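You operate a simulated robot arm through the tools that you are given. There is no shell and no other tool. Be economical: measure what you need, move in short steps, check, and stop when the job is done.

You are at the controls of a simulated two-armed robot. One attempt, no reset.

Task
Carry the board with blue handles with both arms and set it on the top of the canvas board by the wheel lane. Then open the drip drawer, fetch the blue brush and stand it inside, then shut the drawer. Then push the jig-side flap shut. Keep to this order. Set down upright: blue brush.
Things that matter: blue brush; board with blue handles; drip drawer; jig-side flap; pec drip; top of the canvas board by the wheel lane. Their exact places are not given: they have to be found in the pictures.

Only the result counts: the job must be done as asked and must still hold three seconds after the hand-in. Knocking over, shifting, dropping, spilling or breaking anything else fails it.

Robot
Two 7-joint arms with two-finger parallel grippers on one trunk, on a base that drives. Base frame: it is fixed to the floor where the robot stands at the start and does not move with it; the origin is under the middle of the robot, x ahead of it, y to its left, z up; the surface under the hand at the start is at about z = 80. Readings come in cm, degrees, newtons and seconds.
The left shoulder is at the start at [6, 18.9, 117.8], the right one opposite. With the tool pointing down near the work surface each hand reaches from about 10 to 64 cm from the robot's upright axis, wherever it stands, measured 20 degrees to its own side. Places, roughly: blue brush [175, 650, 75]; drip drawer [180, 210, 60]; jig-side flap [140, -350, 100]; pec drip [190, 210, 60]; top of the canvas board by the wheel lane [-260, 60, 80]. Payload 3.43 kg a hand.
Tool frame (each hand has its own): the origin (TCP) lies between the finger pads and is the grasp point; the fingertips stand 3 cm ahead of it; z points along the fingers, y is the line along which they close. The gripper opens to 9.4 cm. The fingers are 2.8 cm wide and 1 cm thick; the gripper's body (5 by 9.6 cm) begins 5.5 cm behind the TCP.
Orientation is told as [roll, pitch, yaw] about the base's x, y, z axes, in that order, counted from this pose: with the fingers straight down and closing along the base's y, the tool's x points along the base's -x, its y along +y and its z along -z.

Tools
- The arms move only by the tool step_arm. It takes "left_plan", "right_plan" or both (then of equal length, played together; a hand with none holds still); each is text: rows parted by semicolons, each of 7 numbers parted by spaces: the shift along the tool's x, y, z in units of 25 mm (1.0 is 25 mm), then the turn, a rotation vector about the tool's x, y, z in units of 6 degrees (1.0 is 6 degrees), then the finger opening in cm, from 0 to 9.4. In form: tx ty tz wx wy wz hand; .... A call has 1 to 8 rows; each row shifts and turns the commanded pose from where the row before left it, along the tool's axes as they then stand. A call with a number of a shift or a turn outside -1 to 1 is refused whole. Each row takes 0.2 s and may step no farther than 5 cm and 8.6 degrees from the row before; otherwise, or with a gripper value out of range, the whole call is refused. Where a pose cannot be reached the arm comes as near as it can. A force on the tool above 40 N (or 10 N above the force at the start of the call, whichever is more), or a blocked arm, ends the call early, and 0.2 s more pass. The fingers move at their own pace (about 15.3 cm/s each) and stop on an object; they squeeze with about 41 N. The grip force told is the motor's: it shows also when the fingers shut on nothing. Time passes only in rows, and 0.2 s behind the last, so rows that do not move let the fingers close. The reply holds the time, the measured pose of the TCP, the force on the tool along the base axes, the opening and the grip force, in the units named above and with some noise, with the torque about the TCP (base axes, N m) and any sound that the robot's microphone picked up.
- Cameras (640 x 400 px; columns grow to the right, rows downward): "scene" is now at [1.03, -0.24, 171.88]; the picture's right is [-0.03, -1.00, 0.00], its down [-0.84, 0.02, -0.54] and it looks along [0.54, -0.02, -0.84] (base axes); focal length 266 px, centre (320, 200). "left" rides on the left gripper at [7.6, -1.4, -10.3] in its tool frame; the picture's right is [0.18, 0.98, 0.00], its down [-0.75, 0.14, -0.64] and it looks along [-0.63, 0.12, 0.77] (tool axes); focal length 243 px, centre (320, 200). "right" rides on the right gripper at [7.6, 1.4, -10.3] in its tool frame; the picture's right is [-0.18, 0.98, 0.00], its down [-0.75, -0.14, -0.64] and it looks along [-0.63, -0.12, 0.77] (tool axes); focal length 243 px, centre (320, 200).
- camera(camera): a new picture of that camera. It takes no simulated time.
- move_column(by): slides the trunk up (or, below 0, down) by that many cm; the arms and the scene camera ride with it, the base frame stays. It gives what a move gives, with no picture.
- base_move(legs): drives the robot by 1 to 6 legs, each [ahead, left, turn to the left] in cm, cm and degrees, along the robot's own axes; the way and the turn of a leg run together, so that a leg with both is an arc; at most 150 cm and 180 degrees a leg. The arms and the cameras ride along, it lands a little off, and it stops where it bumps. It gives what a move gives.
- head_to(pan, tilt): turns the head with the scene camera to pan (to the left, within 86 degrees either way) and tilt (down, from -29 to 69), counted from straight ahead of the robot. It gives what a move gives.
- point_at(camera, pixels): for up to 12 pixels [column, row] of the newest picture of that camera ("zoom" is the newest enlarged one), the place [x, y, z] in the base frame of the surface seen there, good to about 0.2 cm. It takes no simulated time.
- close_up(camera, box): a new picture of the part [left, top, right, bottom] of that camera's present view, enlarged. It takes no simulated time.
- sign_off(): hands the job in; it is judged then, once.

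Keep the steps short. Do not move on a guess: measure, check each grasp and each placing, and mend mistakes. In all there are 110 turns and 92 pictures (those below and enlarged ones count). Leave the grippers open and the arms clear of the work at the hand-in unless told otherwise, and finish with a single line.

The tools are called after "Emit:" as name(argument=value, ...) on one line, values as JSON. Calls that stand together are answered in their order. step_arm: Moves the arms, as the interface text tells. Its arguments: {"type":"object","properties":{"left_plan":{"type":"string"},"right_plan":{"type":"string"}},"required":[]} The other tools are called the same way: move_column (by) slides the trunk up or down; base_move (legs) drives the base; head_to (pan, tilt) turns the head that bears the scene camera; camera (camera) takes a picture; point_at (camera, pixels) gives the place of the surface under pixels of a picture; close_up (camera, box) takes an enlarged picture of a part of a camera's view; sign_off () hands the job in.

At the start:

```text
clock: 0.0
left_tcp_pos: [41.04, 24.72, 112.24]
left_tcp_rot: [-0.1, 0.0, 0.0]
left_ft_force: [-0.4, 0.1, -0.2]
left_torque: [0.02, -0.01, 0.03]
left_grip_width: 9.38
left_grasp_force: 0.0
right_tcp_pos: [33.3, -10.35, 105.82]
right_tcp_rot: [0.0, 0.0, 0.0]
right_ft_force: [0.0, 0.0, -1.1]
right_torque: [0.02, 0.0, -0.03]
right_grip_width: 9.39
right_grasp_force: 0.1
trunk travel left (down, up): [-85.0, 14.0]
robot x, y, heading: [0.07, 0.2, 0.2]
head pan, tilt: [-1.7, 57.4]
```

scene: 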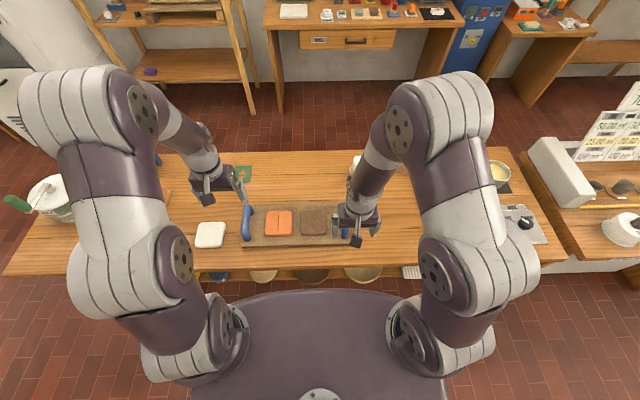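
right: 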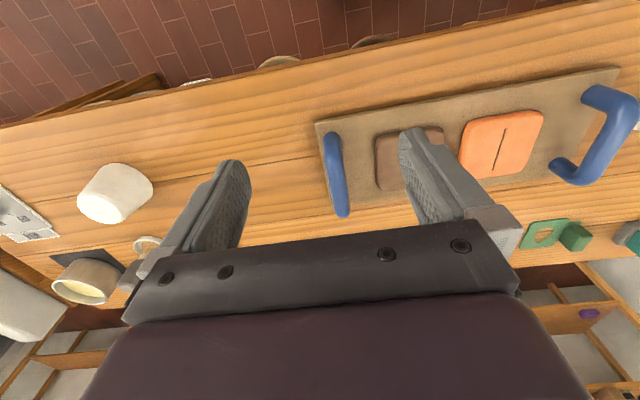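
left: 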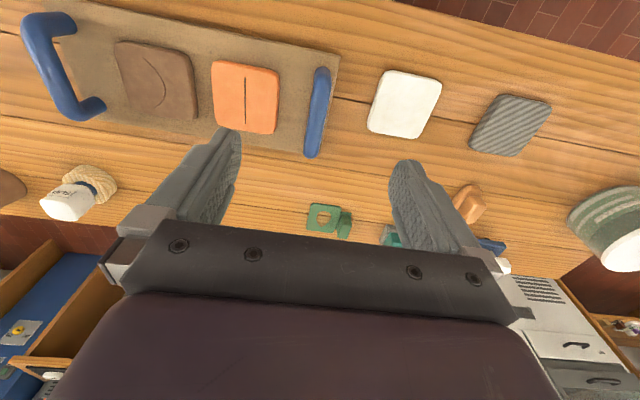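

I see the board in front with a blue handle at each end. First I measure the handles in both hand pictures.

Emit:
point_at(camera="left", pixels=[[323, 73], [318, 112], [311, 152], [48, 22], [60, 70], [80, 115], [95, 104], [338, 60], [300, 160], [230, 90], [360, 180]])

Emit:
point_at(camera="right", pixels=[[330, 137], [337, 172], [343, 212], [605, 92], [615, 135], [575, 180], [316, 124], [335, 215], [400, 165], [618, 70], [280, 180]])

Emit:
close_up(camera="scene", box=[180, 140, 420, 290])

```text
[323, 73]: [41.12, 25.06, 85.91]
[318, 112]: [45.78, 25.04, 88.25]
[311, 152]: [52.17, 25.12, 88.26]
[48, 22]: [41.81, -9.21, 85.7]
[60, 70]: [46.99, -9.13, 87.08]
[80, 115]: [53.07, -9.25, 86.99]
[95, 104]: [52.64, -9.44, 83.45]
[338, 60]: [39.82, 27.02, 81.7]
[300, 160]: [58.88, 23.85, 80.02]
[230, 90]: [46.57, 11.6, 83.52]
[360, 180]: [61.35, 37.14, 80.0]
```

```text
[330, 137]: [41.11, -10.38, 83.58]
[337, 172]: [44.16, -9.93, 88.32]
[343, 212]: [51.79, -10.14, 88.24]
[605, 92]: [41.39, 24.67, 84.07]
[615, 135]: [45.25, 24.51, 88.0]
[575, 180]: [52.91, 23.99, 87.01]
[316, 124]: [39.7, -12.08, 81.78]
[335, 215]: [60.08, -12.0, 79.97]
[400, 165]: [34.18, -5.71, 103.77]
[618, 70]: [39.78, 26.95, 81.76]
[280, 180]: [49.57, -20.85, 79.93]
```

```text
2.67 times, centred on (300, 215) of scene
```

zoom: 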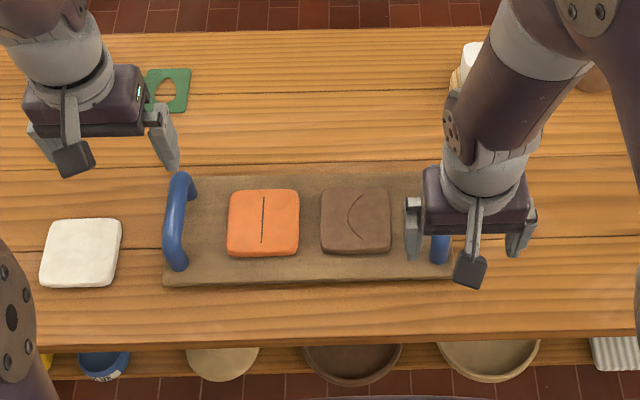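

Handle bars run along x at y≈24.8 and y≈-9.8, x centre ≈47, top z 88.3. Tiles lie loose on it, so it must stay level. Before lifting I look round the room.

Emit:
head_to(pan=80, tilt=25)

Emit:
camera(camera="scene")

Emit:
head_to(pan=-80, tilt=25)

Emit:
camera(camera="scene")

```text
clock: 1.6
left_tcp_pos: [40.94, 24.55, 112.26]
left_tcp_rot: [0.0, 0.1, -0.1]
left_ft_force: [0.3, -1.0, 0.2]
left_torque: [-0.03, 0.02, 0.01]
left_grip_width: 9.4
left_grasp_force: 0.1
right_tcp_pos: [33.23, -10.44, 105.89]
right_tcp_rot: [0.0, 0.0, -0.1]
right_ft_force: [0.7, 0.5, -0.5]
right_torque: [0.0, -0.03, -0.03]
right_grip_width: 9.39
right_grasp_force: 0.1
trunk travel left (down, up): [-85.0, 14.0]
robot x, y, heading: [0.13, 0.05, 0.1]
head pan, tilt: [80.0, 25.0]
```

```text
87 pictures are left
```

scene: 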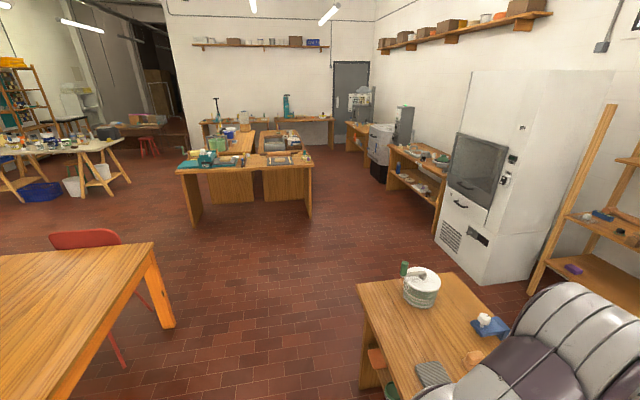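

```text
clock: 4.0
left_tcp_pos: [41.06, 24.5, 112.28]
left_tcp_rot: [0.0, 0.0, 0.0]
left_ft_force: [0.0, 0.5, 0.2]
left_torque: [0.0, 0.01, 0.02]
left_grip_width: 9.39
left_grasp_force: 0.1
right_tcp_pos: [33.24, -10.43, 105.82]
right_tcp_rot: [0.0, 0.0, 0.0]
right_ft_force: [-0.2, 0.5, 0.3]
right_torque: [0.0, 0.05, 0.04]
right_grip_width: 9.4
right_grasp_force: 0.0
trunk travel left (down, up): [-85.0, 14.0]
robot x, y, heading: [-0.02, -0.27, 0.1]
head pan, tilt: [-80.0, 25.0]
```

```text
86 pictures are left
```

scene: 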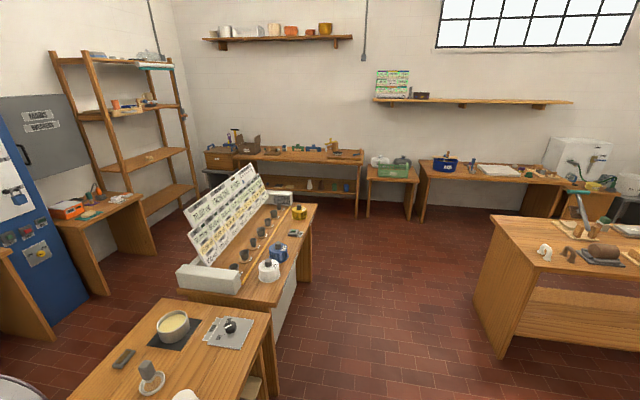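

Next I bring both open hands above the handles (tips just over the bars), moving horizontally and downward together.

Emit:
step_arm(left_plan="-0.3 0.015 1 0 0 0 9.4;-0.3 0.015 1 0 0 0 9.4;-0.3 0.015 1 0 0 0 9.4;-0.3 0.015 1 0 0 0 9.4;-0.3 0.015 1 0 0 0 9.4;-0.3 0.015 1 0 0 0 9.4;-0.3 0.015 1 0 0 0 9.4;-0.3 0.015 1 0 0 0 9.4", right_plan="-0.69 0.035 0.68 0 0 0 9.4;-0.69 0.035 0.68 0 0 0 9.4;-0.69 0.035 0.68 0 0 0 9.4;-0.69 0.035 0.68 0 0 0 9.4;-0.69 0.035 0.68 0 0 0 9.4;-0.69 0.035 0.68 0 0 0 9.4;-0.69 0.035 0.68 0 0 0 9.4;-0.69 0.035 0.68 0 0 0 9.4")

Emit:
camera(camera="left")

Emit:
camera(camera="right")

```text
clock: 5.8
left_tcp_pos: [46.97, 24.79, 92.45]
left_tcp_rot: [0.1, 0.1, 0.0]
left_ft_force: [-0.1, 0.1, 0.0]
left_torque: [0.0, 0.02, -0.01]
left_grip_width: 9.4
left_grasp_force: 0.0
right_tcp_pos: [47.27, -9.72, 92.1]
right_tcp_rot: [0.0, 0.0, 0.0]
right_ft_force: [-0.2, -1.2, -0.6]
right_torque: [-0.04, 0.0, 0.02]
right_grip_width: 9.4
right_grasp_force: 0.0
trunk travel left (down, up): [-85.0, 14.0]
robot x, y, heading: [0.01, 0.05, -0.0]
head pan, tilt: [-80.0, 25.0]
```

```text
85 pictures are left
```

left: 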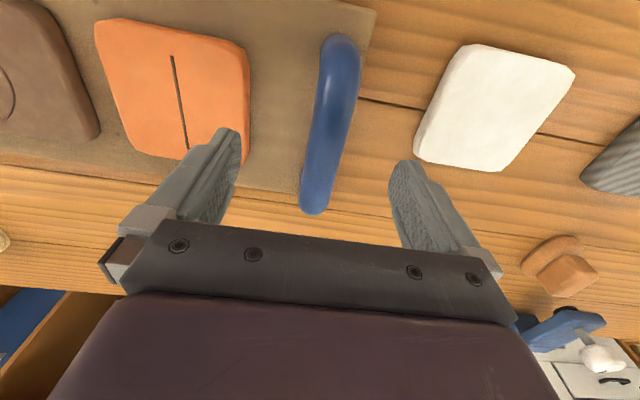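

```text
84 pictures are left
```

right: 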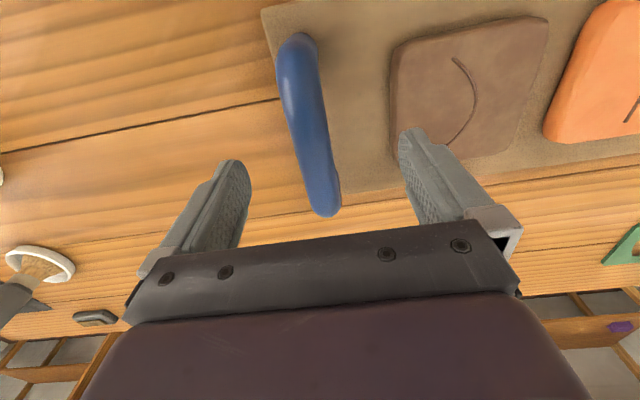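

Both handles sit between the fingers. I narrow to 6 cm to stay clear of the tiles, lower to z≈87.2, and close.

Emit:
step_arm(left_plan="0 0 0 0 0 0 6;0 0 0.7 0 0 0 6;0 0 0.7 0 0 0 6;0 0 0.7 0 0 0 6;0 0 0 0 0 0 0;0 0 0 0 0 0 0;0 0 0 0 0 0 0", right_plan="0 0 0 0 0 0 6;0 0 0.65 0 0 0 6;0 0 0.65 0 0 0 6;0 0 0.65 0 0 0 6;0 0 0 0 0 0 0;0 0 0 0 0 0 0;0 0 0 0 0 0 0")

```text
clock: 7.0
left_tcp_pos: [47.14, 25.19, 87.07]
left_tcp_rot: [0.1, -0.1, 0.2]
left_ft_force: [-1.5, 52.5, 0.0]
left_torque: [0.06, 0.5, -0.4]
left_grip_width: 2.99
left_grasp_force: 41.1
right_tcp_pos: [47.04, -10.14, 87.33]
right_tcp_rot: [-0.2, 0.2, -0.3]
right_ft_force: [3.0, -55.9, 13.3]
right_torque: [-0.14, -0.52, 0.26]
right_grip_width: 3.01
right_grasp_force: 41.2
trunk travel left (down, up): [-85.0, 14.0]
robot x, y, heading: [-0.05, -0.41, 0.1]
head pan, tilt: [-80.0, 25.0]
stopped in row 5 (right hand): the force on the tool passed its limit at 55 N (the readings are from after the stop); the commanded pose is now the measured one
```

Both handles are gripped (about 3 cm wide), with a sideways strain from being off-centre. I let the hands settle one step.

Emit:
step_arm(left_plan="0 0 0 0 0 0 0;0 0 0 0 0 0 0", right_plan="0 0 0 0 0 0 0;0 0 0 0 0 0 0")

```text
clock: 7.3
left_tcp_pos: [47.18, 25.23, 87.21]
left_tcp_rot: [0.1, -0.2, 0.2]
left_ft_force: [1.8, 3.1, 0.0]
left_torque: [-0.13, 0.08, -0.13]
left_grip_width: 2.99
left_grasp_force: 41.2
right_tcp_pos: [46.9, -10.18, 87.33]
right_tcp_rot: [-0.2, 0.3, -0.3]
right_ft_force: [-2.4, -5.3, 7.8]
right_torque: [-0.26, 0.1, 0.24]
right_grip_width: 2.99
right_grasp_force: 40.9
trunk travel left (down, up): [-85.0, 14.0]
robot x, y, heading: [-0.24, -0.19, 0.2]
head pan, tilt: [-80.0, 25.0]
stopped in row 1 (left hand): the force on the tool passed its limit at 65 N (the readings are from after the stop); the commanded pose is now the measured one
```

Strain is gone. I lift with the trunk, which keeps the board level.

Emit:
move_column(by=4)

Emit:
head_to(pan=0, tilt=55)

Emit:
camera(camera="scene")

```text
clock: 8.2
left_tcp_pos: [47.25, 25.41, 90.91]
left_tcp_rot: [0.0, -0.1, 0.2]
left_ft_force: [-0.1, 6.7, -8.0]
left_torque: [-0.03, 0.23, -0.33]
left_grip_width: 3.0
left_grasp_force: 40.3
right_tcp_pos: [47.15, -10.26, 91.17]
right_tcp_rot: [-0.3, 0.4, -0.2]
right_ft_force: [0.5, -6.7, -8.2]
right_torque: [-0.07, -0.05, 0.15]
right_grip_width: 2.99
right_grasp_force: 41.2
trunk travel left (down, up): [-89.0, 10.0]
robot x, y, heading: [0.3, -0.31, -0.0]
head pan, tilt: [-80.0, 25.0]
```

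```text
clock: 9.7
left_tcp_pos: [47.16, 25.27, 90.92]
left_tcp_rot: [0.2, -0.2, 0.3]
left_ft_force: [-0.3, 11.8, -7.4]
left_torque: [0.03, 0.08, -0.29]
left_grip_width: 3.01
left_grasp_force: 41.3
right_tcp_pos: [47.05, -10.24, 91.16]
right_tcp_rot: [-0.2, 0.3, -0.4]
right_ft_force: [0.4, -12.0, -7.2]
right_torque: [-0.05, 0.09, 0.16]
right_grip_width: 3.0
right_grasp_force: 41.2
trunk travel left (down, up): [-89.0, 10.0]
robot x, y, heading: [-0.08, -0.19, 0.0]
head pan, tilt: [0.0, 55.0]
```

```text
83 pictures are left
```

scene: 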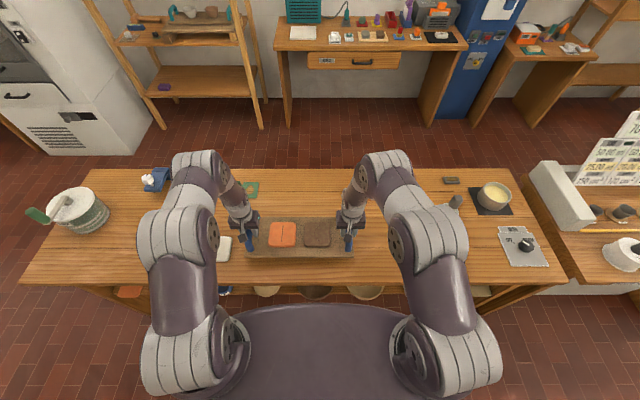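

The board is up, about 8 N per hand. I raise it the rest of the way for clearance, back off 15 cm, and turn left 90° in two legs, then look towards the target side.

Emit:
move_column(by=9)

Emit:
base_move(legs=[[-15, 0, 0], [0, 0, 90]])

Emit:
head_to(pan=70, tilt=30)

Emit:
camera(camera="scene")

```text
clock: 10.9
left_tcp_pos: [47.29, 25.38, 99.97]
left_tcp_rot: [0.1, 0.0, 0.3]
left_ft_force: [-0.1, 14.9, -8.1]
left_torque: [0.04, 0.02, -0.27]
left_grip_width: 3.01
left_grasp_force: 41.6
right_tcp_pos: [47.1, -10.34, 100.21]
right_tcp_rot: [-0.2, 0.4, -0.3]
right_ft_force: [0.5, -13.6, -7.1]
right_torque: [0.02, 0.07, 0.17]
right_grip_width: 3.0
right_grasp_force: 41.1
trunk travel left (down, up): [-98.0, 1.0]
robot x, y, heading: [-0.03, 0.04, -0.2]
head pan, tilt: [0.0, 55.0]
```

```text
clock: 16.1
left_tcp_pos: [-39.97, 47.41, 100.04]
left_tcp_rot: [0.2, -0.1, 90.0]
left_ft_force: [-18.9, 1.0, -7.3]
left_torque: [-0.09, 0.0, -0.29]
left_grip_width: 3.01
left_grasp_force: 40.6
right_tcp_pos: [-4.43, 47.09, 100.22]
right_tcp_rot: [-0.2, 0.2, 89.4]
right_ft_force: [18.6, 0.0, -7.4]
right_torque: [-0.08, -0.03, 0.15]
right_grip_width: 2.98
right_grasp_force: 40.4
trunk travel left (down, up): [-98.0, 1.0]
robot x, y, heading: [-14.75, 0.18, 89.9]
head pan, tilt: [0.0, 55.0]
```

```text
clock: 17.5
left_tcp_pos: [-40.05, 47.27, 100.08]
left_tcp_rot: [0.1, -0.1, 90.0]
left_ft_force: [-3.1, -0.2, -7.4]
left_torque: [-0.11, 0.04, -0.32]
left_grip_width: 3.02
left_grasp_force: 40.7
right_tcp_pos: [-4.39, 46.99, 100.33]
right_tcp_rot: [-0.2, 0.2, 89.3]
right_ft_force: [2.7, 1.0, -6.9]
right_torque: [-0.01, -0.02, 0.19]
right_grip_width: 3.01
right_grasp_force: 40.8
trunk travel left (down, up): [-98.0, 1.0]
robot x, y, heading: [-14.89, 0.07, 89.6]
head pan, tilt: [70.0, 30.0]
```

```text
82 pictures are left
```

scene: 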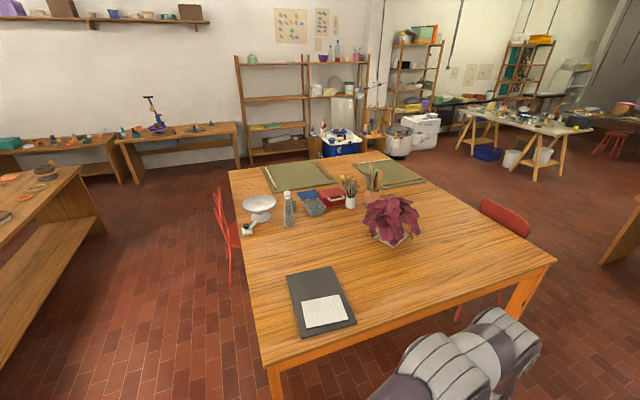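

Two olive canvas boards lie at the far end of this table. I measure them, the table edges, and what stands round it.

Emit:
point_at(camera="scene", pixels=[[262, 167], [312, 163], [334, 183], [272, 192], [352, 163], [395, 160], [427, 180], [385, 188], [230, 170], [358, 155], [555, 262], [270, 369]])

Emit:
close_up(camera="scene", box=[200, 120, 460, 280])

```text
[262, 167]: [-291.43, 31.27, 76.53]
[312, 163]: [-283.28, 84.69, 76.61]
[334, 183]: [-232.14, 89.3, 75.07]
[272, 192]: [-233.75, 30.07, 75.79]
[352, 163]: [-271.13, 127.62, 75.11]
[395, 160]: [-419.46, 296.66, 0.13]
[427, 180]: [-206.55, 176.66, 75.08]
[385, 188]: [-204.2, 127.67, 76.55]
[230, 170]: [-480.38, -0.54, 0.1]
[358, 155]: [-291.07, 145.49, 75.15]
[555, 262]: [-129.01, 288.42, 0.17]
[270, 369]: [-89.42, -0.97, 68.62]
```

```text
2.46 times, centred on (330, 200) of scene
```

zoom: 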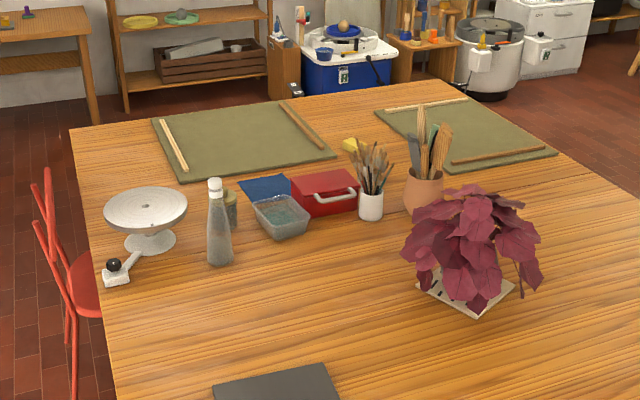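

The left canvas board (x −291..−233, y 31..88, z≈76.5) matches the given place. It's at the table's far end, so I'll go round and face it from there. I turn to face that way and inspect the lane past the chair.

Emit:
base_move(legs=[[0, 0, 90]])

Emit:
head_to(pan=10, tilt=30)

Emit:
camera(camera="scene")

```text
clock: 21.7
left_tcp_pos: [-63.01, -23.73, 100.07]
left_tcp_rot: [0.1, -0.1, 178.3]
left_ft_force: [0.9, -5.4, -7.2]
left_torque: [0.0, -0.11, -0.28]
left_grip_width: 2.99
left_grasp_force: 41.3
right_tcp_pos: [-61.59, 11.81, 100.23]
right_tcp_rot: [-0.3, 0.4, 177.8]
right_ft_force: [-0.5, 6.4, -7.1]
right_torque: [0.04, -0.04, 0.18]
right_grip_width: 2.99
right_grasp_force: 41.5
trunk travel left (down, up): [-98.0, 1.0]
robot x, y, heading: [-15.02, -0.16, 178.3]
head pan, tilt: [70.0, 30.0]
```

```text
clock: 23.0
left_tcp_pos: [-62.91, -23.68, 99.94]
left_tcp_rot: [0.0, 0.1, 178.3]
left_ft_force: [0.9, -1.6, -7.7]
left_torque: [-0.02, -0.09, -0.3]
left_grip_width: 3.0
left_grasp_force: 41.0
right_tcp_pos: [-61.62, 11.8, 100.16]
right_tcp_rot: [-0.2, 0.4, 177.9]
right_ft_force: [-0.3, 0.5, -7.3]
right_torque: [-0.01, -0.06, 0.19]
right_grip_width: 2.99
right_grasp_force: 40.9
trunk travel left (down, up): [-98.0, 1.0]
robot x, y, heading: [-14.92, -0.13, 177.9]
head pan, tilt: [10.0, 30.0]
```

```text
80 pictures are left
```

scene: 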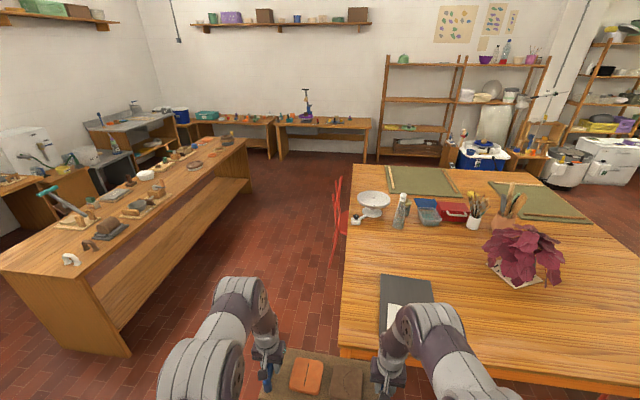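

Emit:
point_at(camera="scene", pixels=[[333, 265], [337, 180], [245, 145], [131, 350], [252, 190], [345, 160], [330, 160], [450, 160], [370, 157], [487, 155], [342, 345], [335, 240]])

Emit:
close_up(camera="scene", box=[300, 120, 560, 282])

```text
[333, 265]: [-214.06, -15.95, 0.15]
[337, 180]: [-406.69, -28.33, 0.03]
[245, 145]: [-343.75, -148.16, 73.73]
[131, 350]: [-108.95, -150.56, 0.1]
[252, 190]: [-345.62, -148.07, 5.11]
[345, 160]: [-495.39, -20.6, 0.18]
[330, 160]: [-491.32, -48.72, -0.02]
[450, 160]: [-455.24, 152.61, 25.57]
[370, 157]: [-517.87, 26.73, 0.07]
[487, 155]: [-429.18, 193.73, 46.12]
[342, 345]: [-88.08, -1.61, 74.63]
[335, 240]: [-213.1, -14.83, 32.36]
```

```text
2.46 times, centred on (430, 201) of scene
```

zoom: 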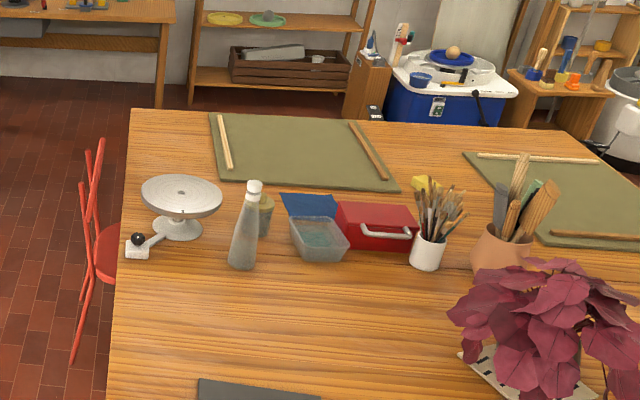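

Lane between chair (y≈−16) and the left bench (y≈−148) is clear. I'll slide to y≈−82, then drive ahead along the lane, and check.

Emit:
base_move(legs=[[0, 82, 2], [150, 0, 0], [150, 0, 0]])

Emit:
head_to(pan=-50, tilt=35)

Emit:
camera(camera="scene")

```text
clock: 41.2
left_tcp_pos: [-359.67, -103.46, 100.02]
left_tcp_rot: [0.0, -0.1, -179.9]
left_ft_force: [0.1, -1.9, -7.3]
left_torque: [-0.01, -0.07, -0.24]
left_grip_width: 3.02
left_grasp_force: 41.2
right_tcp_pos: [-359.32, -67.88, 100.25]
right_tcp_rot: [-0.3, 0.3, 179.5]
right_ft_force: [0.0, 3.3, -7.4]
right_torque: [-0.02, -0.06, 0.17]
right_grip_width: 2.96
right_grasp_force: 41.1
trunk travel left (down, up): [-98.0, 1.0]
robot x, y, heading: [-312.87, -78.18, 179.7]
head pan, tilt: [10.0, 30.0]
```

```text
clock: 42.5
left_tcp_pos: [-359.66, -103.53, 100.02]
left_tcp_rot: [0.2, 0.0, -179.9]
left_ft_force: [0.3, -1.2, -6.4]
left_torque: [0.0, -0.1, -0.29]
left_grip_width: 3.02
left_grasp_force: 41.3
right_tcp_pos: [-359.47, -67.81, 100.2]
right_tcp_rot: [-0.2, 0.4, 179.5]
right_ft_force: [-0.1, -0.1, -6.9]
right_torque: [-0.01, -0.07, 0.16]
right_grip_width: 2.97
right_grasp_force: 41.5
trunk travel left (down, up): [-98.0, 1.0]
robot x, y, heading: [-312.32, -78.16, 179.6]
head pan, tilt: [-50.0, 35.0]
```

```text
78 pictures are left
```

scene: 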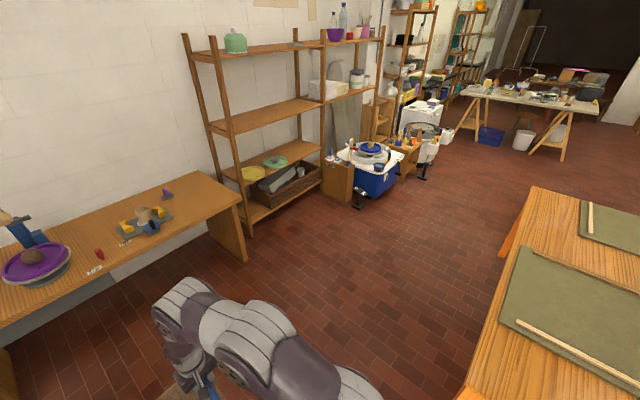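

The lane at the table's end is open. I measure the wheel pedal, shelf, table end and the strips on the canvas.

Emit:
point_at(camera="scene", pixels=[[360, 203], [245, 235], [247, 258], [240, 205], [535, 190], [470, 385], [520, 248], [640, 275], [503, 322], [518, 321], [600, 365], [533, 252]])

```text
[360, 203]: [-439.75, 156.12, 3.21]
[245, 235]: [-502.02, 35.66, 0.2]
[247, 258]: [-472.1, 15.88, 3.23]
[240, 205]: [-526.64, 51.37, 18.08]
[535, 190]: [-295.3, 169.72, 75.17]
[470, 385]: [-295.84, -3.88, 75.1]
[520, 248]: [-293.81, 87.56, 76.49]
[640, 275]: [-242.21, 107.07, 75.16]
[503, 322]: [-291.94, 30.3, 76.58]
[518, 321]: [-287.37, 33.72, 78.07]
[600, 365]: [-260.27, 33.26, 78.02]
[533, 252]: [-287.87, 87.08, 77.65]
```

Strips lie at y≈33.5 and y≈86.5, so the 39 cm board fits between, centred at y≈60. I drive to x≈−357, slide to y≈52 and turn round to face the table.

Emit:
base_move(legs=[[45, 0, 0], [0, -130, 0], [0, 0, 180]])

Emit:
head_to(pan=0, tilt=50)

Emit:
camera(camera="scene")

```text
clock: 58.8
left_tcp_pos: [-313.42, 79.39, 100.11]
left_tcp_rot: [0.1, 0.0, 6.0]
left_ft_force: [-1.0, 1.2, -7.7]
left_torque: [-0.01, 0.09, -0.28]
left_grip_width: 3.01
left_grasp_force: 41.0
right_tcp_pos: [-310.15, 43.91, 100.41]
right_tcp_rot: [-0.3, 0.4, 5.3]
right_ft_force: [0.6, -0.7, -7.7]
right_torque: [0.0, 0.07, 0.13]
right_grip_width: 2.91
right_grasp_force: 40.8
trunk travel left (down, up): [-98.0, 1.0]
robot x, y, heading: [-358.01, 49.94, 5.3]
head pan, tilt: [-50.0, 35.0]
```

```text
clock: 59.9
left_tcp_pos: [-313.28, 79.33, 99.99]
left_tcp_rot: [0.1, 0.0, 5.9]
left_ft_force: [-0.7, 0.9, -7.2]
left_torque: [0.0, 0.08, -0.29]
left_grip_width: 2.99
left_grasp_force: 41.0
right_tcp_pos: [-310.12, 43.89, 100.13]
right_tcp_rot: [-0.1, 0.4, 5.3]
right_ft_force: [0.1, -0.1, -6.0]
right_torque: [0.02, 0.06, 0.19]
right_grip_width: 2.93
right_grasp_force: 41.6
trunk travel left (down, up): [-98.0, 1.0]
robot x, y, heading: [-357.74, 49.62, 5.4]
head pan, tilt: [0.0, 50.0]
```

```text
77 pictures are left
```

scene: 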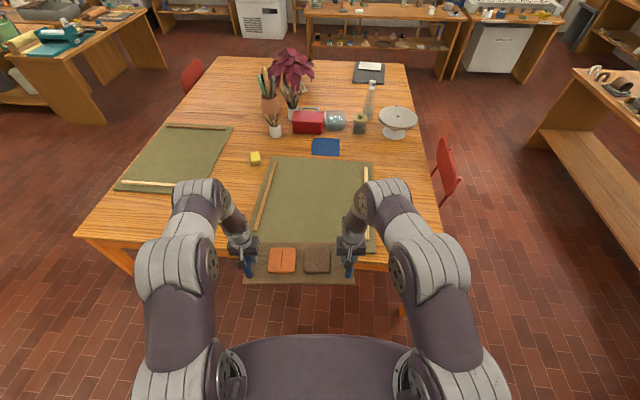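

I straighten the heading and drive ahead to x≈−329, y≈52.5.

Emit:
base_move(legs=[[0, 0, -5.4], [27, 2.7, 0]])

Emit:
camera(camera="scene")

```text
clock: 62.4
left_tcp_pos: [-283.88, 77.81, 100.11]
left_tcp_rot: [0.1, -0.1, 0.4]
left_ft_force: [-0.4, -0.7, -7.0]
left_torque: [0.0, 0.08, -0.29]
left_grip_width: 3.0
left_grasp_force: 41.5
right_tcp_pos: [-284.05, 42.19, 100.26]
right_tcp_rot: [-0.3, 0.3, -0.1]
right_ft_force: [0.5, 0.0, -6.7]
right_torque: [0.01, 0.11, 0.14]
right_grip_width: 2.93
right_grasp_force: 41.1
trunk travel left (down, up): [-98.0, 1.0]
robot x, y, heading: [-331.07, 52.37, 0.5]
head pan, tilt: [0.0, 50.0]
```

```text
76 pictures are left
```

scene: 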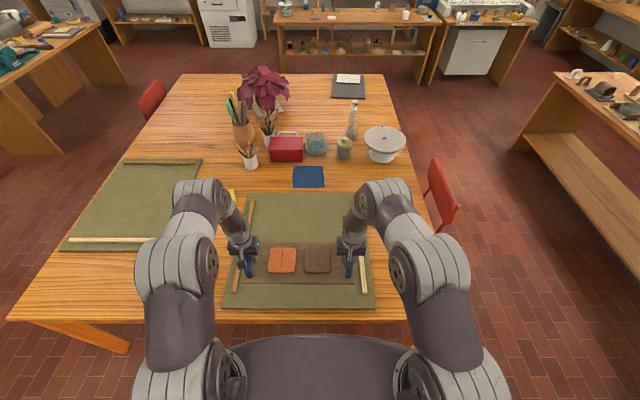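

Board is centred over the canvas in y (60.0), but x should be deeper. I drive 4 cm more, then push both hands 5 cm forward together.

Emit:
base_move(legs=[[4, 0, -0.4]])

Emit:
step_arm(left_plan="-0.25 0 0 0 0 0 0;-0.25 0 0 0 0 0 0;-0.25 0 0 0 0 0 0;-0.25 0 0 0 0 0 0;-0.25 0 0 0 0 0 0;-0.25 0 0 0 0 0 0;-0.25 0 0 0 0 0 0;-0.25 0 0 0 0 0 0", right_plan="-0.25 0 0 0 0 0 0;-0.25 0 0 0 0 0 0;-0.25 0 0 0 0 0 0;-0.25 0 0 0 0 0 0;-0.25 0 0 0 0 0 0;-0.25 0 0 0 0 0 0;-0.25 0 0 0 0 0 0;-0.25 0 0 0 0 0 0")

```text
clock: 63.2
left_tcp_pos: [-280.28, 77.58, 100.37]
left_tcp_rot: [0.1, -0.2, -0.1]
left_ft_force: [-0.8, 0.6, -6.9]
left_torque: [0.02, 0.02, -0.25]
left_grip_width: 3.0
left_grasp_force: 41.4
right_tcp_pos: [-280.73, 41.89, 100.58]
right_tcp_rot: [-0.3, 0.1, -0.5]
right_ft_force: [-0.6, -1.2, -6.5]
right_torque: [-0.03, 0.08, 0.19]
right_grip_width: 2.89
right_grasp_force: 41.3
trunk travel left (down, up): [-98.0, 1.0]
robot x, y, heading: [-326.74, 52.62, -0.1]
head pan, tilt: [0.0, 50.0]
```

```text
clock: 65.0
left_tcp_pos: [-274.88, 77.5, 99.84]
left_tcp_rot: [0.1, 0.1, -0.1]
left_ft_force: [1.7, -11.3, -6.3]
left_torque: [-0.21, 0.34, 0.05]
left_grip_width: 2.99
left_grasp_force: 40.8
right_tcp_pos: [-275.1, 41.78, 100.15]
right_tcp_rot: [-0.2, 0.5, -0.6]
right_ft_force: [-1.3, 11.9, -8.5]
right_torque: [-0.08, -0.21, 0.44]
right_grip_width: 2.93
right_grasp_force: 41.1
trunk travel left (down, up): [-98.0, 1.0]
robot x, y, heading: [-327.15, 52.33, -0.3]
head pan, tilt: [0.0, 50.0]
```

Lower with the trunk: canvas top 76.5 means hands at ≈83.7. First −15.5 cm.

Emit:
move_column(by=-15.5)

Emit:
camera(camera="scene")

```text
clock: 66.8
left_tcp_pos: [-274.73, 77.51, 84.47]
left_tcp_rot: [0.1, 0.1, -0.1]
left_ft_force: [0.5, -18.0, -7.7]
left_torque: [-0.02, 0.09, -0.06]
left_grip_width: 2.99
left_grasp_force: 41.0
right_tcp_pos: [-274.97, 41.87, 84.73]
right_tcp_rot: [-0.3, 0.6, -0.6]
right_ft_force: [-0.5, 18.0, -7.2]
right_torque: [0.07, 0.06, 0.37]
right_grip_width: 2.9
right_grasp_force: 40.7
trunk travel left (down, up): [-82.5, 16.5]
robot x, y, heading: [-326.96, 52.42, -0.1]
head pan, tilt: [0.0, 50.0]
```

```text
75 pictures are left
```

scene: 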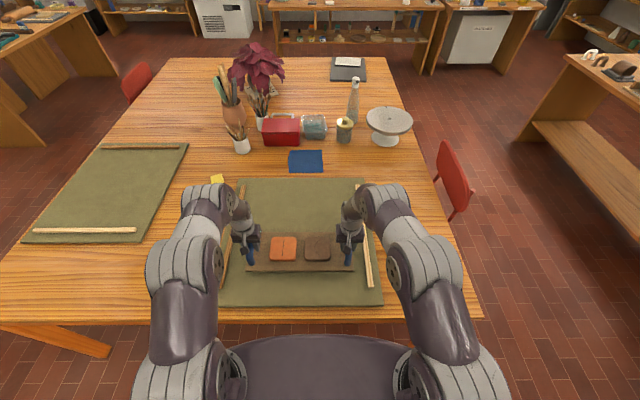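

Still carrying; lowering 0.6 cm, then check the force.

Emit:
step_arm(left_plan="0 0 0.12 0 0 0 0;0 0 0.12 0 0 0 0", right_plan="0 0 0.14 0 0 0 0;0 0 0.14 0 0 0 0")

```text
clock: 67.4
left_tcp_pos: [-274.89, 77.52, 83.89]
left_tcp_rot: [0.2, -0.1, -0.2]
left_ft_force: [0.9, -10.9, -6.3]
left_torque: [0.0, -0.79, -0.13]
left_grip_width: 3.03
left_grasp_force: 40.8
right_tcp_pos: [-274.96, 41.86, 84.22]
right_tcp_rot: [-0.2, 0.2, -0.6]
right_ft_force: [-1.2, 8.8, 8.1]
right_torque: [0.11, -0.47, 0.33]
right_grip_width: 2.92
right_grasp_force: 41.0
trunk travel left (down, up): [-82.5, 16.5]
robot x, y, heading: [-326.86, 52.41, -0.3]
head pan, tilt: [0.0, 50.0]
```

Right end touches. Lower the left a little more.

Emit:
step_arm(left_plan="0 0 0.08 0 0 0 0;0 0 0.06 0 0 0 0", right_plan="0 0 0 0 0 0 0;0 0 0 0 0 0 0")

```text
clock: 68.0
left_tcp_pos: [-274.9, 77.5, 83.68]
left_tcp_rot: [0.2, -0.3, 0.0]
left_ft_force: [-1.7, -5.4, 9.1]
left_torque: [0.07, -0.96, -0.15]
left_grip_width: 3.0
left_grasp_force: 41.0
right_tcp_pos: [-274.99, 41.93, 84.13]
right_tcp_rot: [-0.3, 0.2, -0.6]
right_ft_force: [6.5, 7.3, 6.0]
right_torque: [0.13, -0.92, 0.24]
right_grip_width: 2.93
right_grasp_force: 40.9
trunk travel left (down, up): [-82.5, 16.5]
robot x, y, heading: [-327.09, 52.32, -0.3]
head pan, tilt: [0.0, 50.0]
```

Both ends rest. I open to 6 cm and rise straight up.

Emit:
step_arm(left_plan="0 0 0 0 0 0 5.5;0 0 0 0 0 0 6;0 0 0 0 0 0 6;0 0 -0.8 0 0 0 6;0 0 -1 0 0 0 6;0 0 -1 0 0 0 6;0 0 -1 0 0 0 6;0 0 -1 0 0 0 6", right_plan="0 0 0 0 0 0 5.5;0 0 0 0 0 0 6;0 0 0 0 0 0 6;0 0 -0.8 0 0 0 6;0 0 -1 0 0 0 6;0 0 -1 0 0 0 6;0 0 -1 0 0 0 6;0 0 -1 0 0 0 6")

Emit:
camera(camera="scene")

```text
clock: 69.8
left_tcp_pos: [-274.95, 77.42, 95.51]
left_tcp_rot: [0.1, 0.0, -0.1]
left_ft_force: [-0.7, 0.5, 0.5]
left_torque: [-0.01, 0.0, 0.03]
left_grip_width: 6.01
left_grasp_force: 0.1
right_tcp_pos: [-275.35, 41.96, 96.12]
right_tcp_rot: [-0.1, 0.4, -0.6]
right_ft_force: [-0.1, 0.7, 0.5]
right_torque: [0.0, -0.02, 0.0]
right_grip_width: 6.0
right_grasp_force: 0.0
trunk travel left (down, up): [-82.5, 16.5]
robot x, y, heading: [-327.05, 52.6, -0.2]
head pan, tilt: [0.0, 50.0]
```

```text
74 pictures are left
```

scene: 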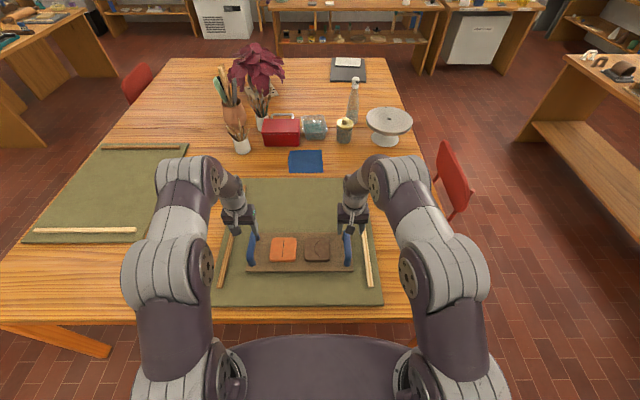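

The board rests on the canvas. Next: the drip drawer, which should be in the white kiln cabinet near (171, 202). I back out, slide to the other side lane (y≈250) and look.

Emit:
base_move(legs=[[-28, 0, 0], [0, 150, 0], [0, 45, 0]])

Emit:
head_to(pan=0, tilt=30)

Emit:
camera(camera="scene")

```text
clock: 81.0
left_tcp_pos: [-304.84, 271.56, 95.42]
left_tcp_rot: [0.1, 0.0, 1.0]
left_ft_force: [-0.1, 0.9, -0.7]
left_torque: [-0.01, -0.01, -0.01]
left_grip_width: 5.99
left_grasp_force: 0.2
right_tcp_pos: [-304.14, 236.04, 96.05]
right_tcp_rot: [-0.2, 0.4, 0.6]
right_ft_force: [-0.2, 0.1, -0.5]
right_torque: [0.02, 0.0, -0.02]
right_grip_width: 5.98
right_grasp_force: 0.0
trunk travel left (down, up): [-82.5, 16.5]
robot x, y, heading: [-356.32, 245.36, 0.9]
head pan, tilt: [0.0, 50.0]
```

```text
clock: 81.9
left_tcp_pos: [-304.84, 271.58, 95.4]
left_tcp_rot: [0.1, 0.1, 1.1]
left_ft_force: [0.0, -0.1, 0.0]
left_torque: [0.01, -0.01, -0.02]
left_grip_width: 6.01
left_grasp_force: 0.0
right_tcp_pos: [-304.24, 236.03, 96.12]
right_tcp_rot: [-0.2, 0.3, 0.6]
right_ft_force: [0.0, -0.2, -0.1]
right_torque: [0.01, -0.05, -0.03]
right_grip_width: 5.98
right_grasp_force: 0.1
trunk travel left (down, up): [-82.5, 16.5]
robot x, y, heading: [-355.74, 245.64, 1.1]
head pan, tilt: [0.0, 30.0]
```

```text
73 pictures are left
```

scene: 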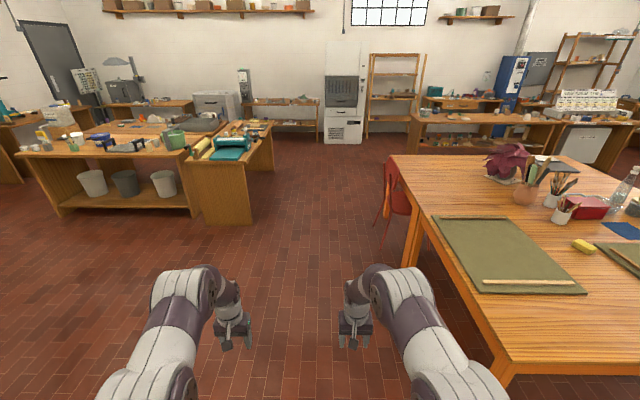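

Lane is clear to the kiln ahead. I drive about 4 m.

Emit:
base_move(legs=[[140, 0, -1], [140, 0, 0], [125, 0, 0]])

Emit:
head_to(pan=-15, tilt=38)

Emit:
camera(camera="scene")

Emit:
head_to(pan=75, tilt=25)

Emit:
camera(camera="scene")

```text
clock: 101.4
left_tcp_pos: [102.78, 265.75, 95.46]
left_tcp_rot: [0.1, 0.1, -0.2]
left_ft_force: [-0.9, 0.1, -0.6]
left_torque: [0.0, 0.01, 0.01]
left_grip_width: 6.0
left_grasp_force: 0.0
right_tcp_pos: [102.44, 230.15, 96.18]
right_tcp_rot: [-0.2, 0.3, -0.7]
right_ft_force: [-0.4, 0.3, 0.6]
right_torque: [0.02, 0.0, 0.02]
right_grip_width: 6.01
right_grasp_force: 0.1
trunk travel left (down, up): [-82.5, 16.5]
robot x, y, heading: [50.51, 240.75, -0.3]
head pan, tilt: [0.0, 30.0]
```

```text
clock: 102.2
left_tcp_pos: [102.69, 265.68, 95.43]
left_tcp_rot: [0.1, 0.0, -0.2]
left_ft_force: [0.1, 0.1, 0.8]
left_torque: [0.0, -0.02, 0.0]
left_grip_width: 6.02
left_grasp_force: 0.0
right_tcp_pos: [102.46, 230.26, 96.08]
right_tcp_rot: [-0.2, 0.4, -0.7]
right_ft_force: [-0.4, -0.2, 0.7]
right_torque: [-0.02, -0.02, 0.04]
right_grip_width: 5.98
right_grasp_force: 0.1
trunk travel left (down, up): [-82.5, 16.5]
robot x, y, heading: [50.84, 240.62, -0.8]
head pan, tilt: [-15.0, 38.0]
```

```text
72 pictures are left
```

scene: 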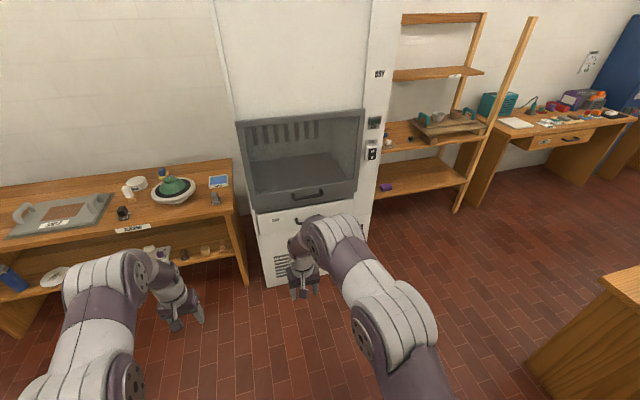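

```text
clock: 103.8
left_tcp_pos: [102.72, 265.72, 95.41]
left_tcp_rot: [0.1, 0.0, -0.3]
left_ft_force: [-0.4, 0.5, 0.1]
left_torque: [0.03, 0.0, -0.01]
left_grip_width: 6.0
left_grasp_force: 0.0
right_tcp_pos: [102.39, 230.23, 96.13]
right_tcp_rot: [-0.3, 0.3, -0.7]
right_ft_force: [0.2, 0.5, -0.2]
right_torque: [-0.01, -0.01, 0.02]
right_grip_width: 6.0
right_grasp_force: 0.0
trunk travel left (down, up): [-82.5, 16.5]
robot x, y, heading: [50.78, 240.8, -0.7]
head pan, tilt: [75.0, 25.0]
```

```text
71 pictures are left
```

scene: 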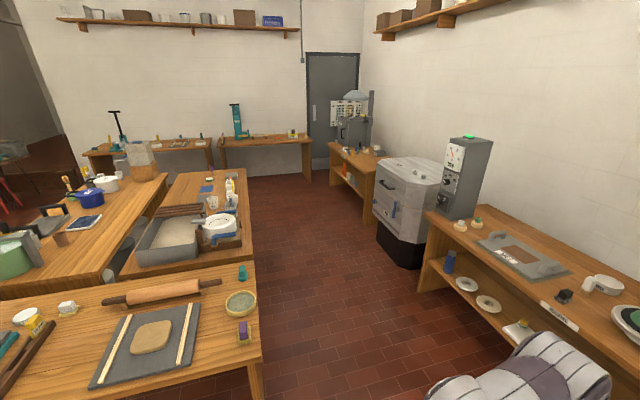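

I look at the drawer with the right hand's camera, and a zoom of the far desk where the brush should be.

Emit:
camera(camera="right")

Emit:
close_up(camera="scene", box=[310, 110, 420, 180])

```text
70 pictures are left
```

right: 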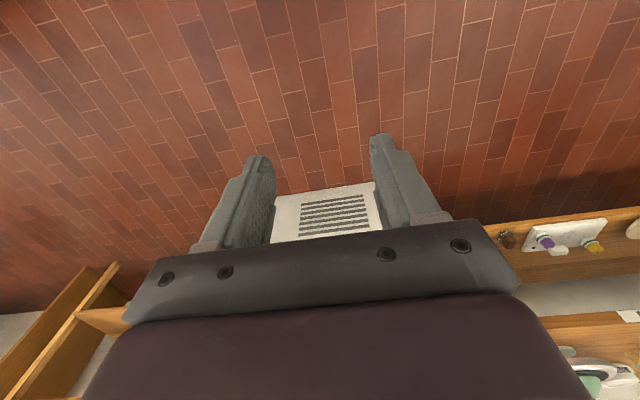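

```text
5.71 times, centred on (365, 145) of scene
```

zoom: 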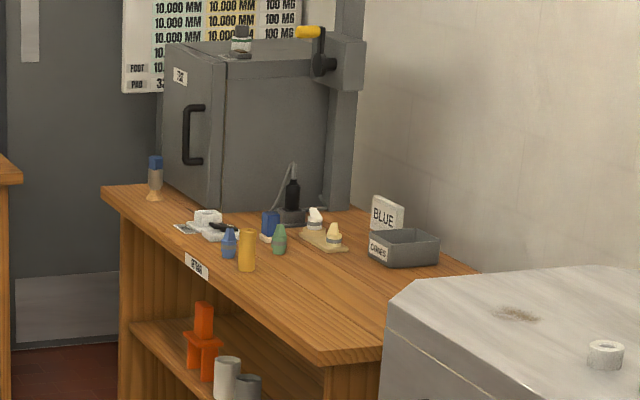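

I point the head back to the booth and shift right so that the drawer shows between the arms — first measure the clearance to the bench at right.

Emit:
head_to(pan=-15, tilt=38)

Emit:
camera(camera="scene")

Emit:
point_at(camera="scene", pixels=[[600, 277], [527, 385], [308, 193], [270, 284], [372, 262], [245, 284], [275, 221], [258, 212], [450, 210], [318, 210], [300, 210]])

Emit:
close_up(camera="scene", box=[220, 100, 400, 300])

```text
clock: 105.5
left_tcp_pos: [102.73, 265.78, 95.4]
left_tcp_rot: [0.2, 0.0, -0.1]
left_ft_force: [0.6, -0.5, -0.1]
left_torque: [-0.01, -0.01, 0.0]
left_grip_width: 6.0
left_grasp_force: 0.1
right_tcp_pos: [102.39, 230.17, 96.01]
right_tcp_rot: [-0.3, 0.4, -0.6]
right_ft_force: [-0.1, 0.4, -0.2]
right_torque: [0.0, 0.0, 0.03]
right_grip_width: 6.0
right_grasp_force: 0.0
trunk travel left (down, up): [-82.5, 16.5]
robot x, y, heading: [50.71, 240.46, -0.7]
head pan, tilt: [-15.0, 38.0]
```

```text
68 pictures are left
```

scene: 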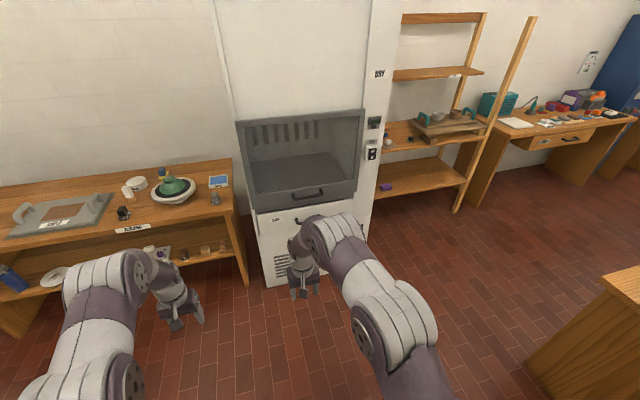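

```text
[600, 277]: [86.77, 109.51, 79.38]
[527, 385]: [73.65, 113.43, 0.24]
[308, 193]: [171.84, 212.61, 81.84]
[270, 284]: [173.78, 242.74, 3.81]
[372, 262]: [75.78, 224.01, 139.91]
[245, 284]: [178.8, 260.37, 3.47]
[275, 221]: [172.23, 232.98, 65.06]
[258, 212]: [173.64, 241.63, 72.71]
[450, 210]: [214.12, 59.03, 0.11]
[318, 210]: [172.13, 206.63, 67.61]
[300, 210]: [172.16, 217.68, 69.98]
```

```text
2.00 times, centred on (310, 200) of scene
```

zoom: 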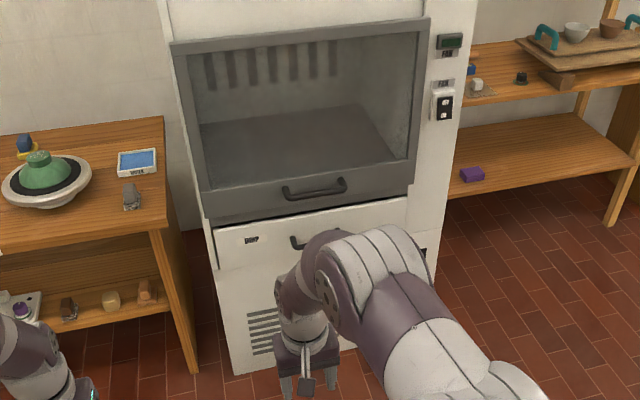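

The drawer carries the label "DRIP", front at x≈172, handle near y≈212, z≈66. I lower the trunk, move closer, and turn the right hand to point ahead with fingers closing vertically; the left hand is drawn back and up.

Emit:
base_move(legs=[[35, -15, 0.7]])

Emit:
move_column(by=-20)

Emit:
step_arm(right_plan="0 0 0 -0.77 -0.77 0.77 6;0 0 0 -0.77 -0.77 0.77 6;0 0 0 -0.77 -0.77 0.77 6;0 0 0 -0.77 -0.77 0.77 6;0 0 0 -0.77 -0.77 0.77 6;0 0 0 -0.77 -0.77 0.77 6;0 0 0 -0.77 -0.77 0.77 6;0 0 0 -0.77 -0.77 0.77 6", left_plan="0.8 0 -0.7 0 0 0 9.4;0.8 0 -0.7 0 0 0 9.4;0.8 0 -0.7 0 0 0 9.4;0.8 0 -0.7 0 0 0 9.4;0.8 0 -0.7 0 0 0 9.4;0.8 0 -0.7 0 0 0 9.4;0.8 0 -0.7 0 0 0 9.4;0 0 0 0 0 0 9.4")

Emit:
step_arm(right_plan="0 0 0 -0.77 -0.77 0.77 9.4;0 0 0 -0.77 -0.77 0.77 9.4;0 0 0 -0.77 -0.77 0.77 9.4;0 0 0 -0.77 -0.77 0.77 9.4;0 0 0 -0.77 -0.77 0.77 9.4;0 0 0 -0.77 -0.77 0.77 9.4;0 0 0 -0.77 -0.77 0.77 9.4")

Emit:
camera(camera="scene")

```text
clock: 107.9
left_tcp_pos: [137.02, 251.73, 95.4]
left_tcp_rot: [0.1, 0.0, 0.7]
left_ft_force: [-0.4, 0.4, 0.4]
left_torque: [-0.01, -0.03, 0.05]
left_grip_width: 6.02
left_grasp_force: 0.1
right_tcp_pos: [137.26, 215.95, 96.1]
right_tcp_rot: [-0.2, 0.4, 0.2]
right_ft_force: [-0.4, 0.2, -0.2]
right_torque: [0.02, 0.0, 0.01]
right_grip_width: 6.02
right_grasp_force: 0.1
trunk travel left (down, up): [-82.5, 16.5]
robot x, y, heading: [85.41, 225.58, 0.7]
head pan, tilt: [-15.0, 38.0]
```

```text
clock: 110.1
left_tcp_pos: [136.86, 251.57, 75.42]
left_tcp_rot: [0.1, 0.0, 0.7]
left_ft_force: [-0.3, -0.3, 0.2]
left_torque: [0.07, 0.01, 0.0]
left_grip_width: 5.98
left_grasp_force: 0.0
right_tcp_pos: [137.34, 216.08, 76.03]
right_tcp_rot: [-0.2, 0.4, 0.2]
right_ft_force: [-0.7, -0.5, -0.4]
right_torque: [-0.03, 0.0, 0.03]
right_grip_width: 5.98
right_grasp_force: 0.1
trunk travel left (down, up): [-62.5, 36.5]
robot x, y, heading: [85.32, 225.67, 0.3]
head pan, tilt: [-15.0, 38.0]
```

```text
clock: 111.9
left_tcp_pos: [123.1, 251.25, 87.61]
left_tcp_rot: [0.1, 0.1, 0.8]
left_ft_force: [-0.6, -0.5, -0.2]
left_torque: [0.02, -0.01, 0.01]
left_grip_width: 9.4
left_grasp_force: 0.1
right_tcp_pos: [137.35, 216.07, 76.07]
right_tcp_rot: [48.0, -19.2, -48.1]
right_ft_force: [0.3, -0.2, -0.4]
right_torque: [-0.02, 0.0, -0.01]
right_grip_width: 6.0
right_grasp_force: 0.1
trunk travel left (down, up): [-62.5, 36.5]
robot x, y, heading: [85.14, 225.96, 0.4]
head pan, tilt: [-15.0, 38.0]
```

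```text
clock: 113.5
left_tcp_pos: [123.09, 251.29, 87.72]
left_tcp_rot: [0.2, 0.0, 0.7]
left_ft_force: [0.0, -0.1, 0.1]
left_torque: [-0.01, 0.01, 0.03]
left_grip_width: 9.37
left_grasp_force: 0.1
right_tcp_pos: [148.76, 200.32, 78.39]
right_tcp_rot: [88.0, -0.2, -88.1]
right_ft_force: [0.4, -0.1, 0.0]
right_torque: [-0.01, 0.01, 0.0]
right_grip_width: 9.41
right_grasp_force: 0.0
right hand out of reach, approached as far as the arm can: row 3, 4, 5, 6, 7
trunk travel left (down, up): [-62.5, 36.5]
robot x, y, heading: [85.08, 225.68, 0.2]
head pan, tilt: [-15.0, 38.0]
```

```text
66 pictures are left
```

scene: 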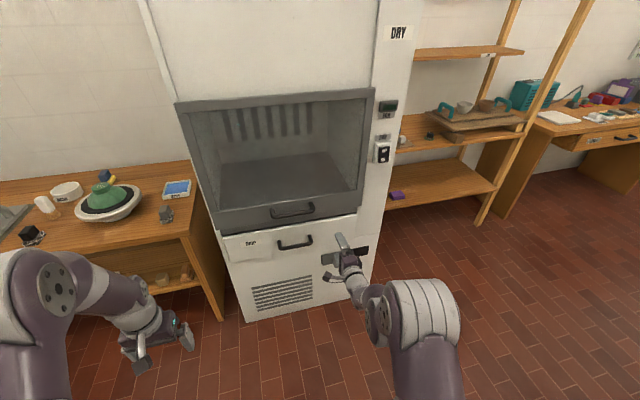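

The hand now points ahead. The drawer handle shows at (296,243). Measure it.

Emit:
close_up(camera="scene", box=[200, 180, 400, 330])

Emit:
point_at(camera="scene", pixels=[[279, 243], [296, 244], [312, 237], [296, 247], [235, 240], [352, 216], [230, 262], [264, 256]])

```text
2.67 times, centred on (300, 255) of scene
```

zoom: 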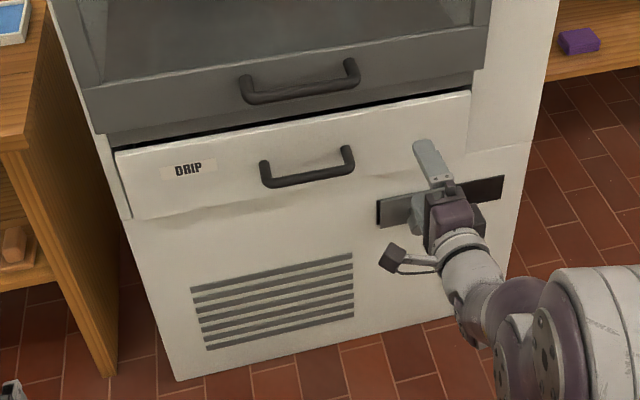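

```text
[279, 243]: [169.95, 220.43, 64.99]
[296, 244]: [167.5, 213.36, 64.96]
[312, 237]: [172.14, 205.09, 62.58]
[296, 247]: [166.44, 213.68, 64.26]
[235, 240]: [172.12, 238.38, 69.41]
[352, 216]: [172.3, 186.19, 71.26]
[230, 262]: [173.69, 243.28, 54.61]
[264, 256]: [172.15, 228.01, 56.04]
```

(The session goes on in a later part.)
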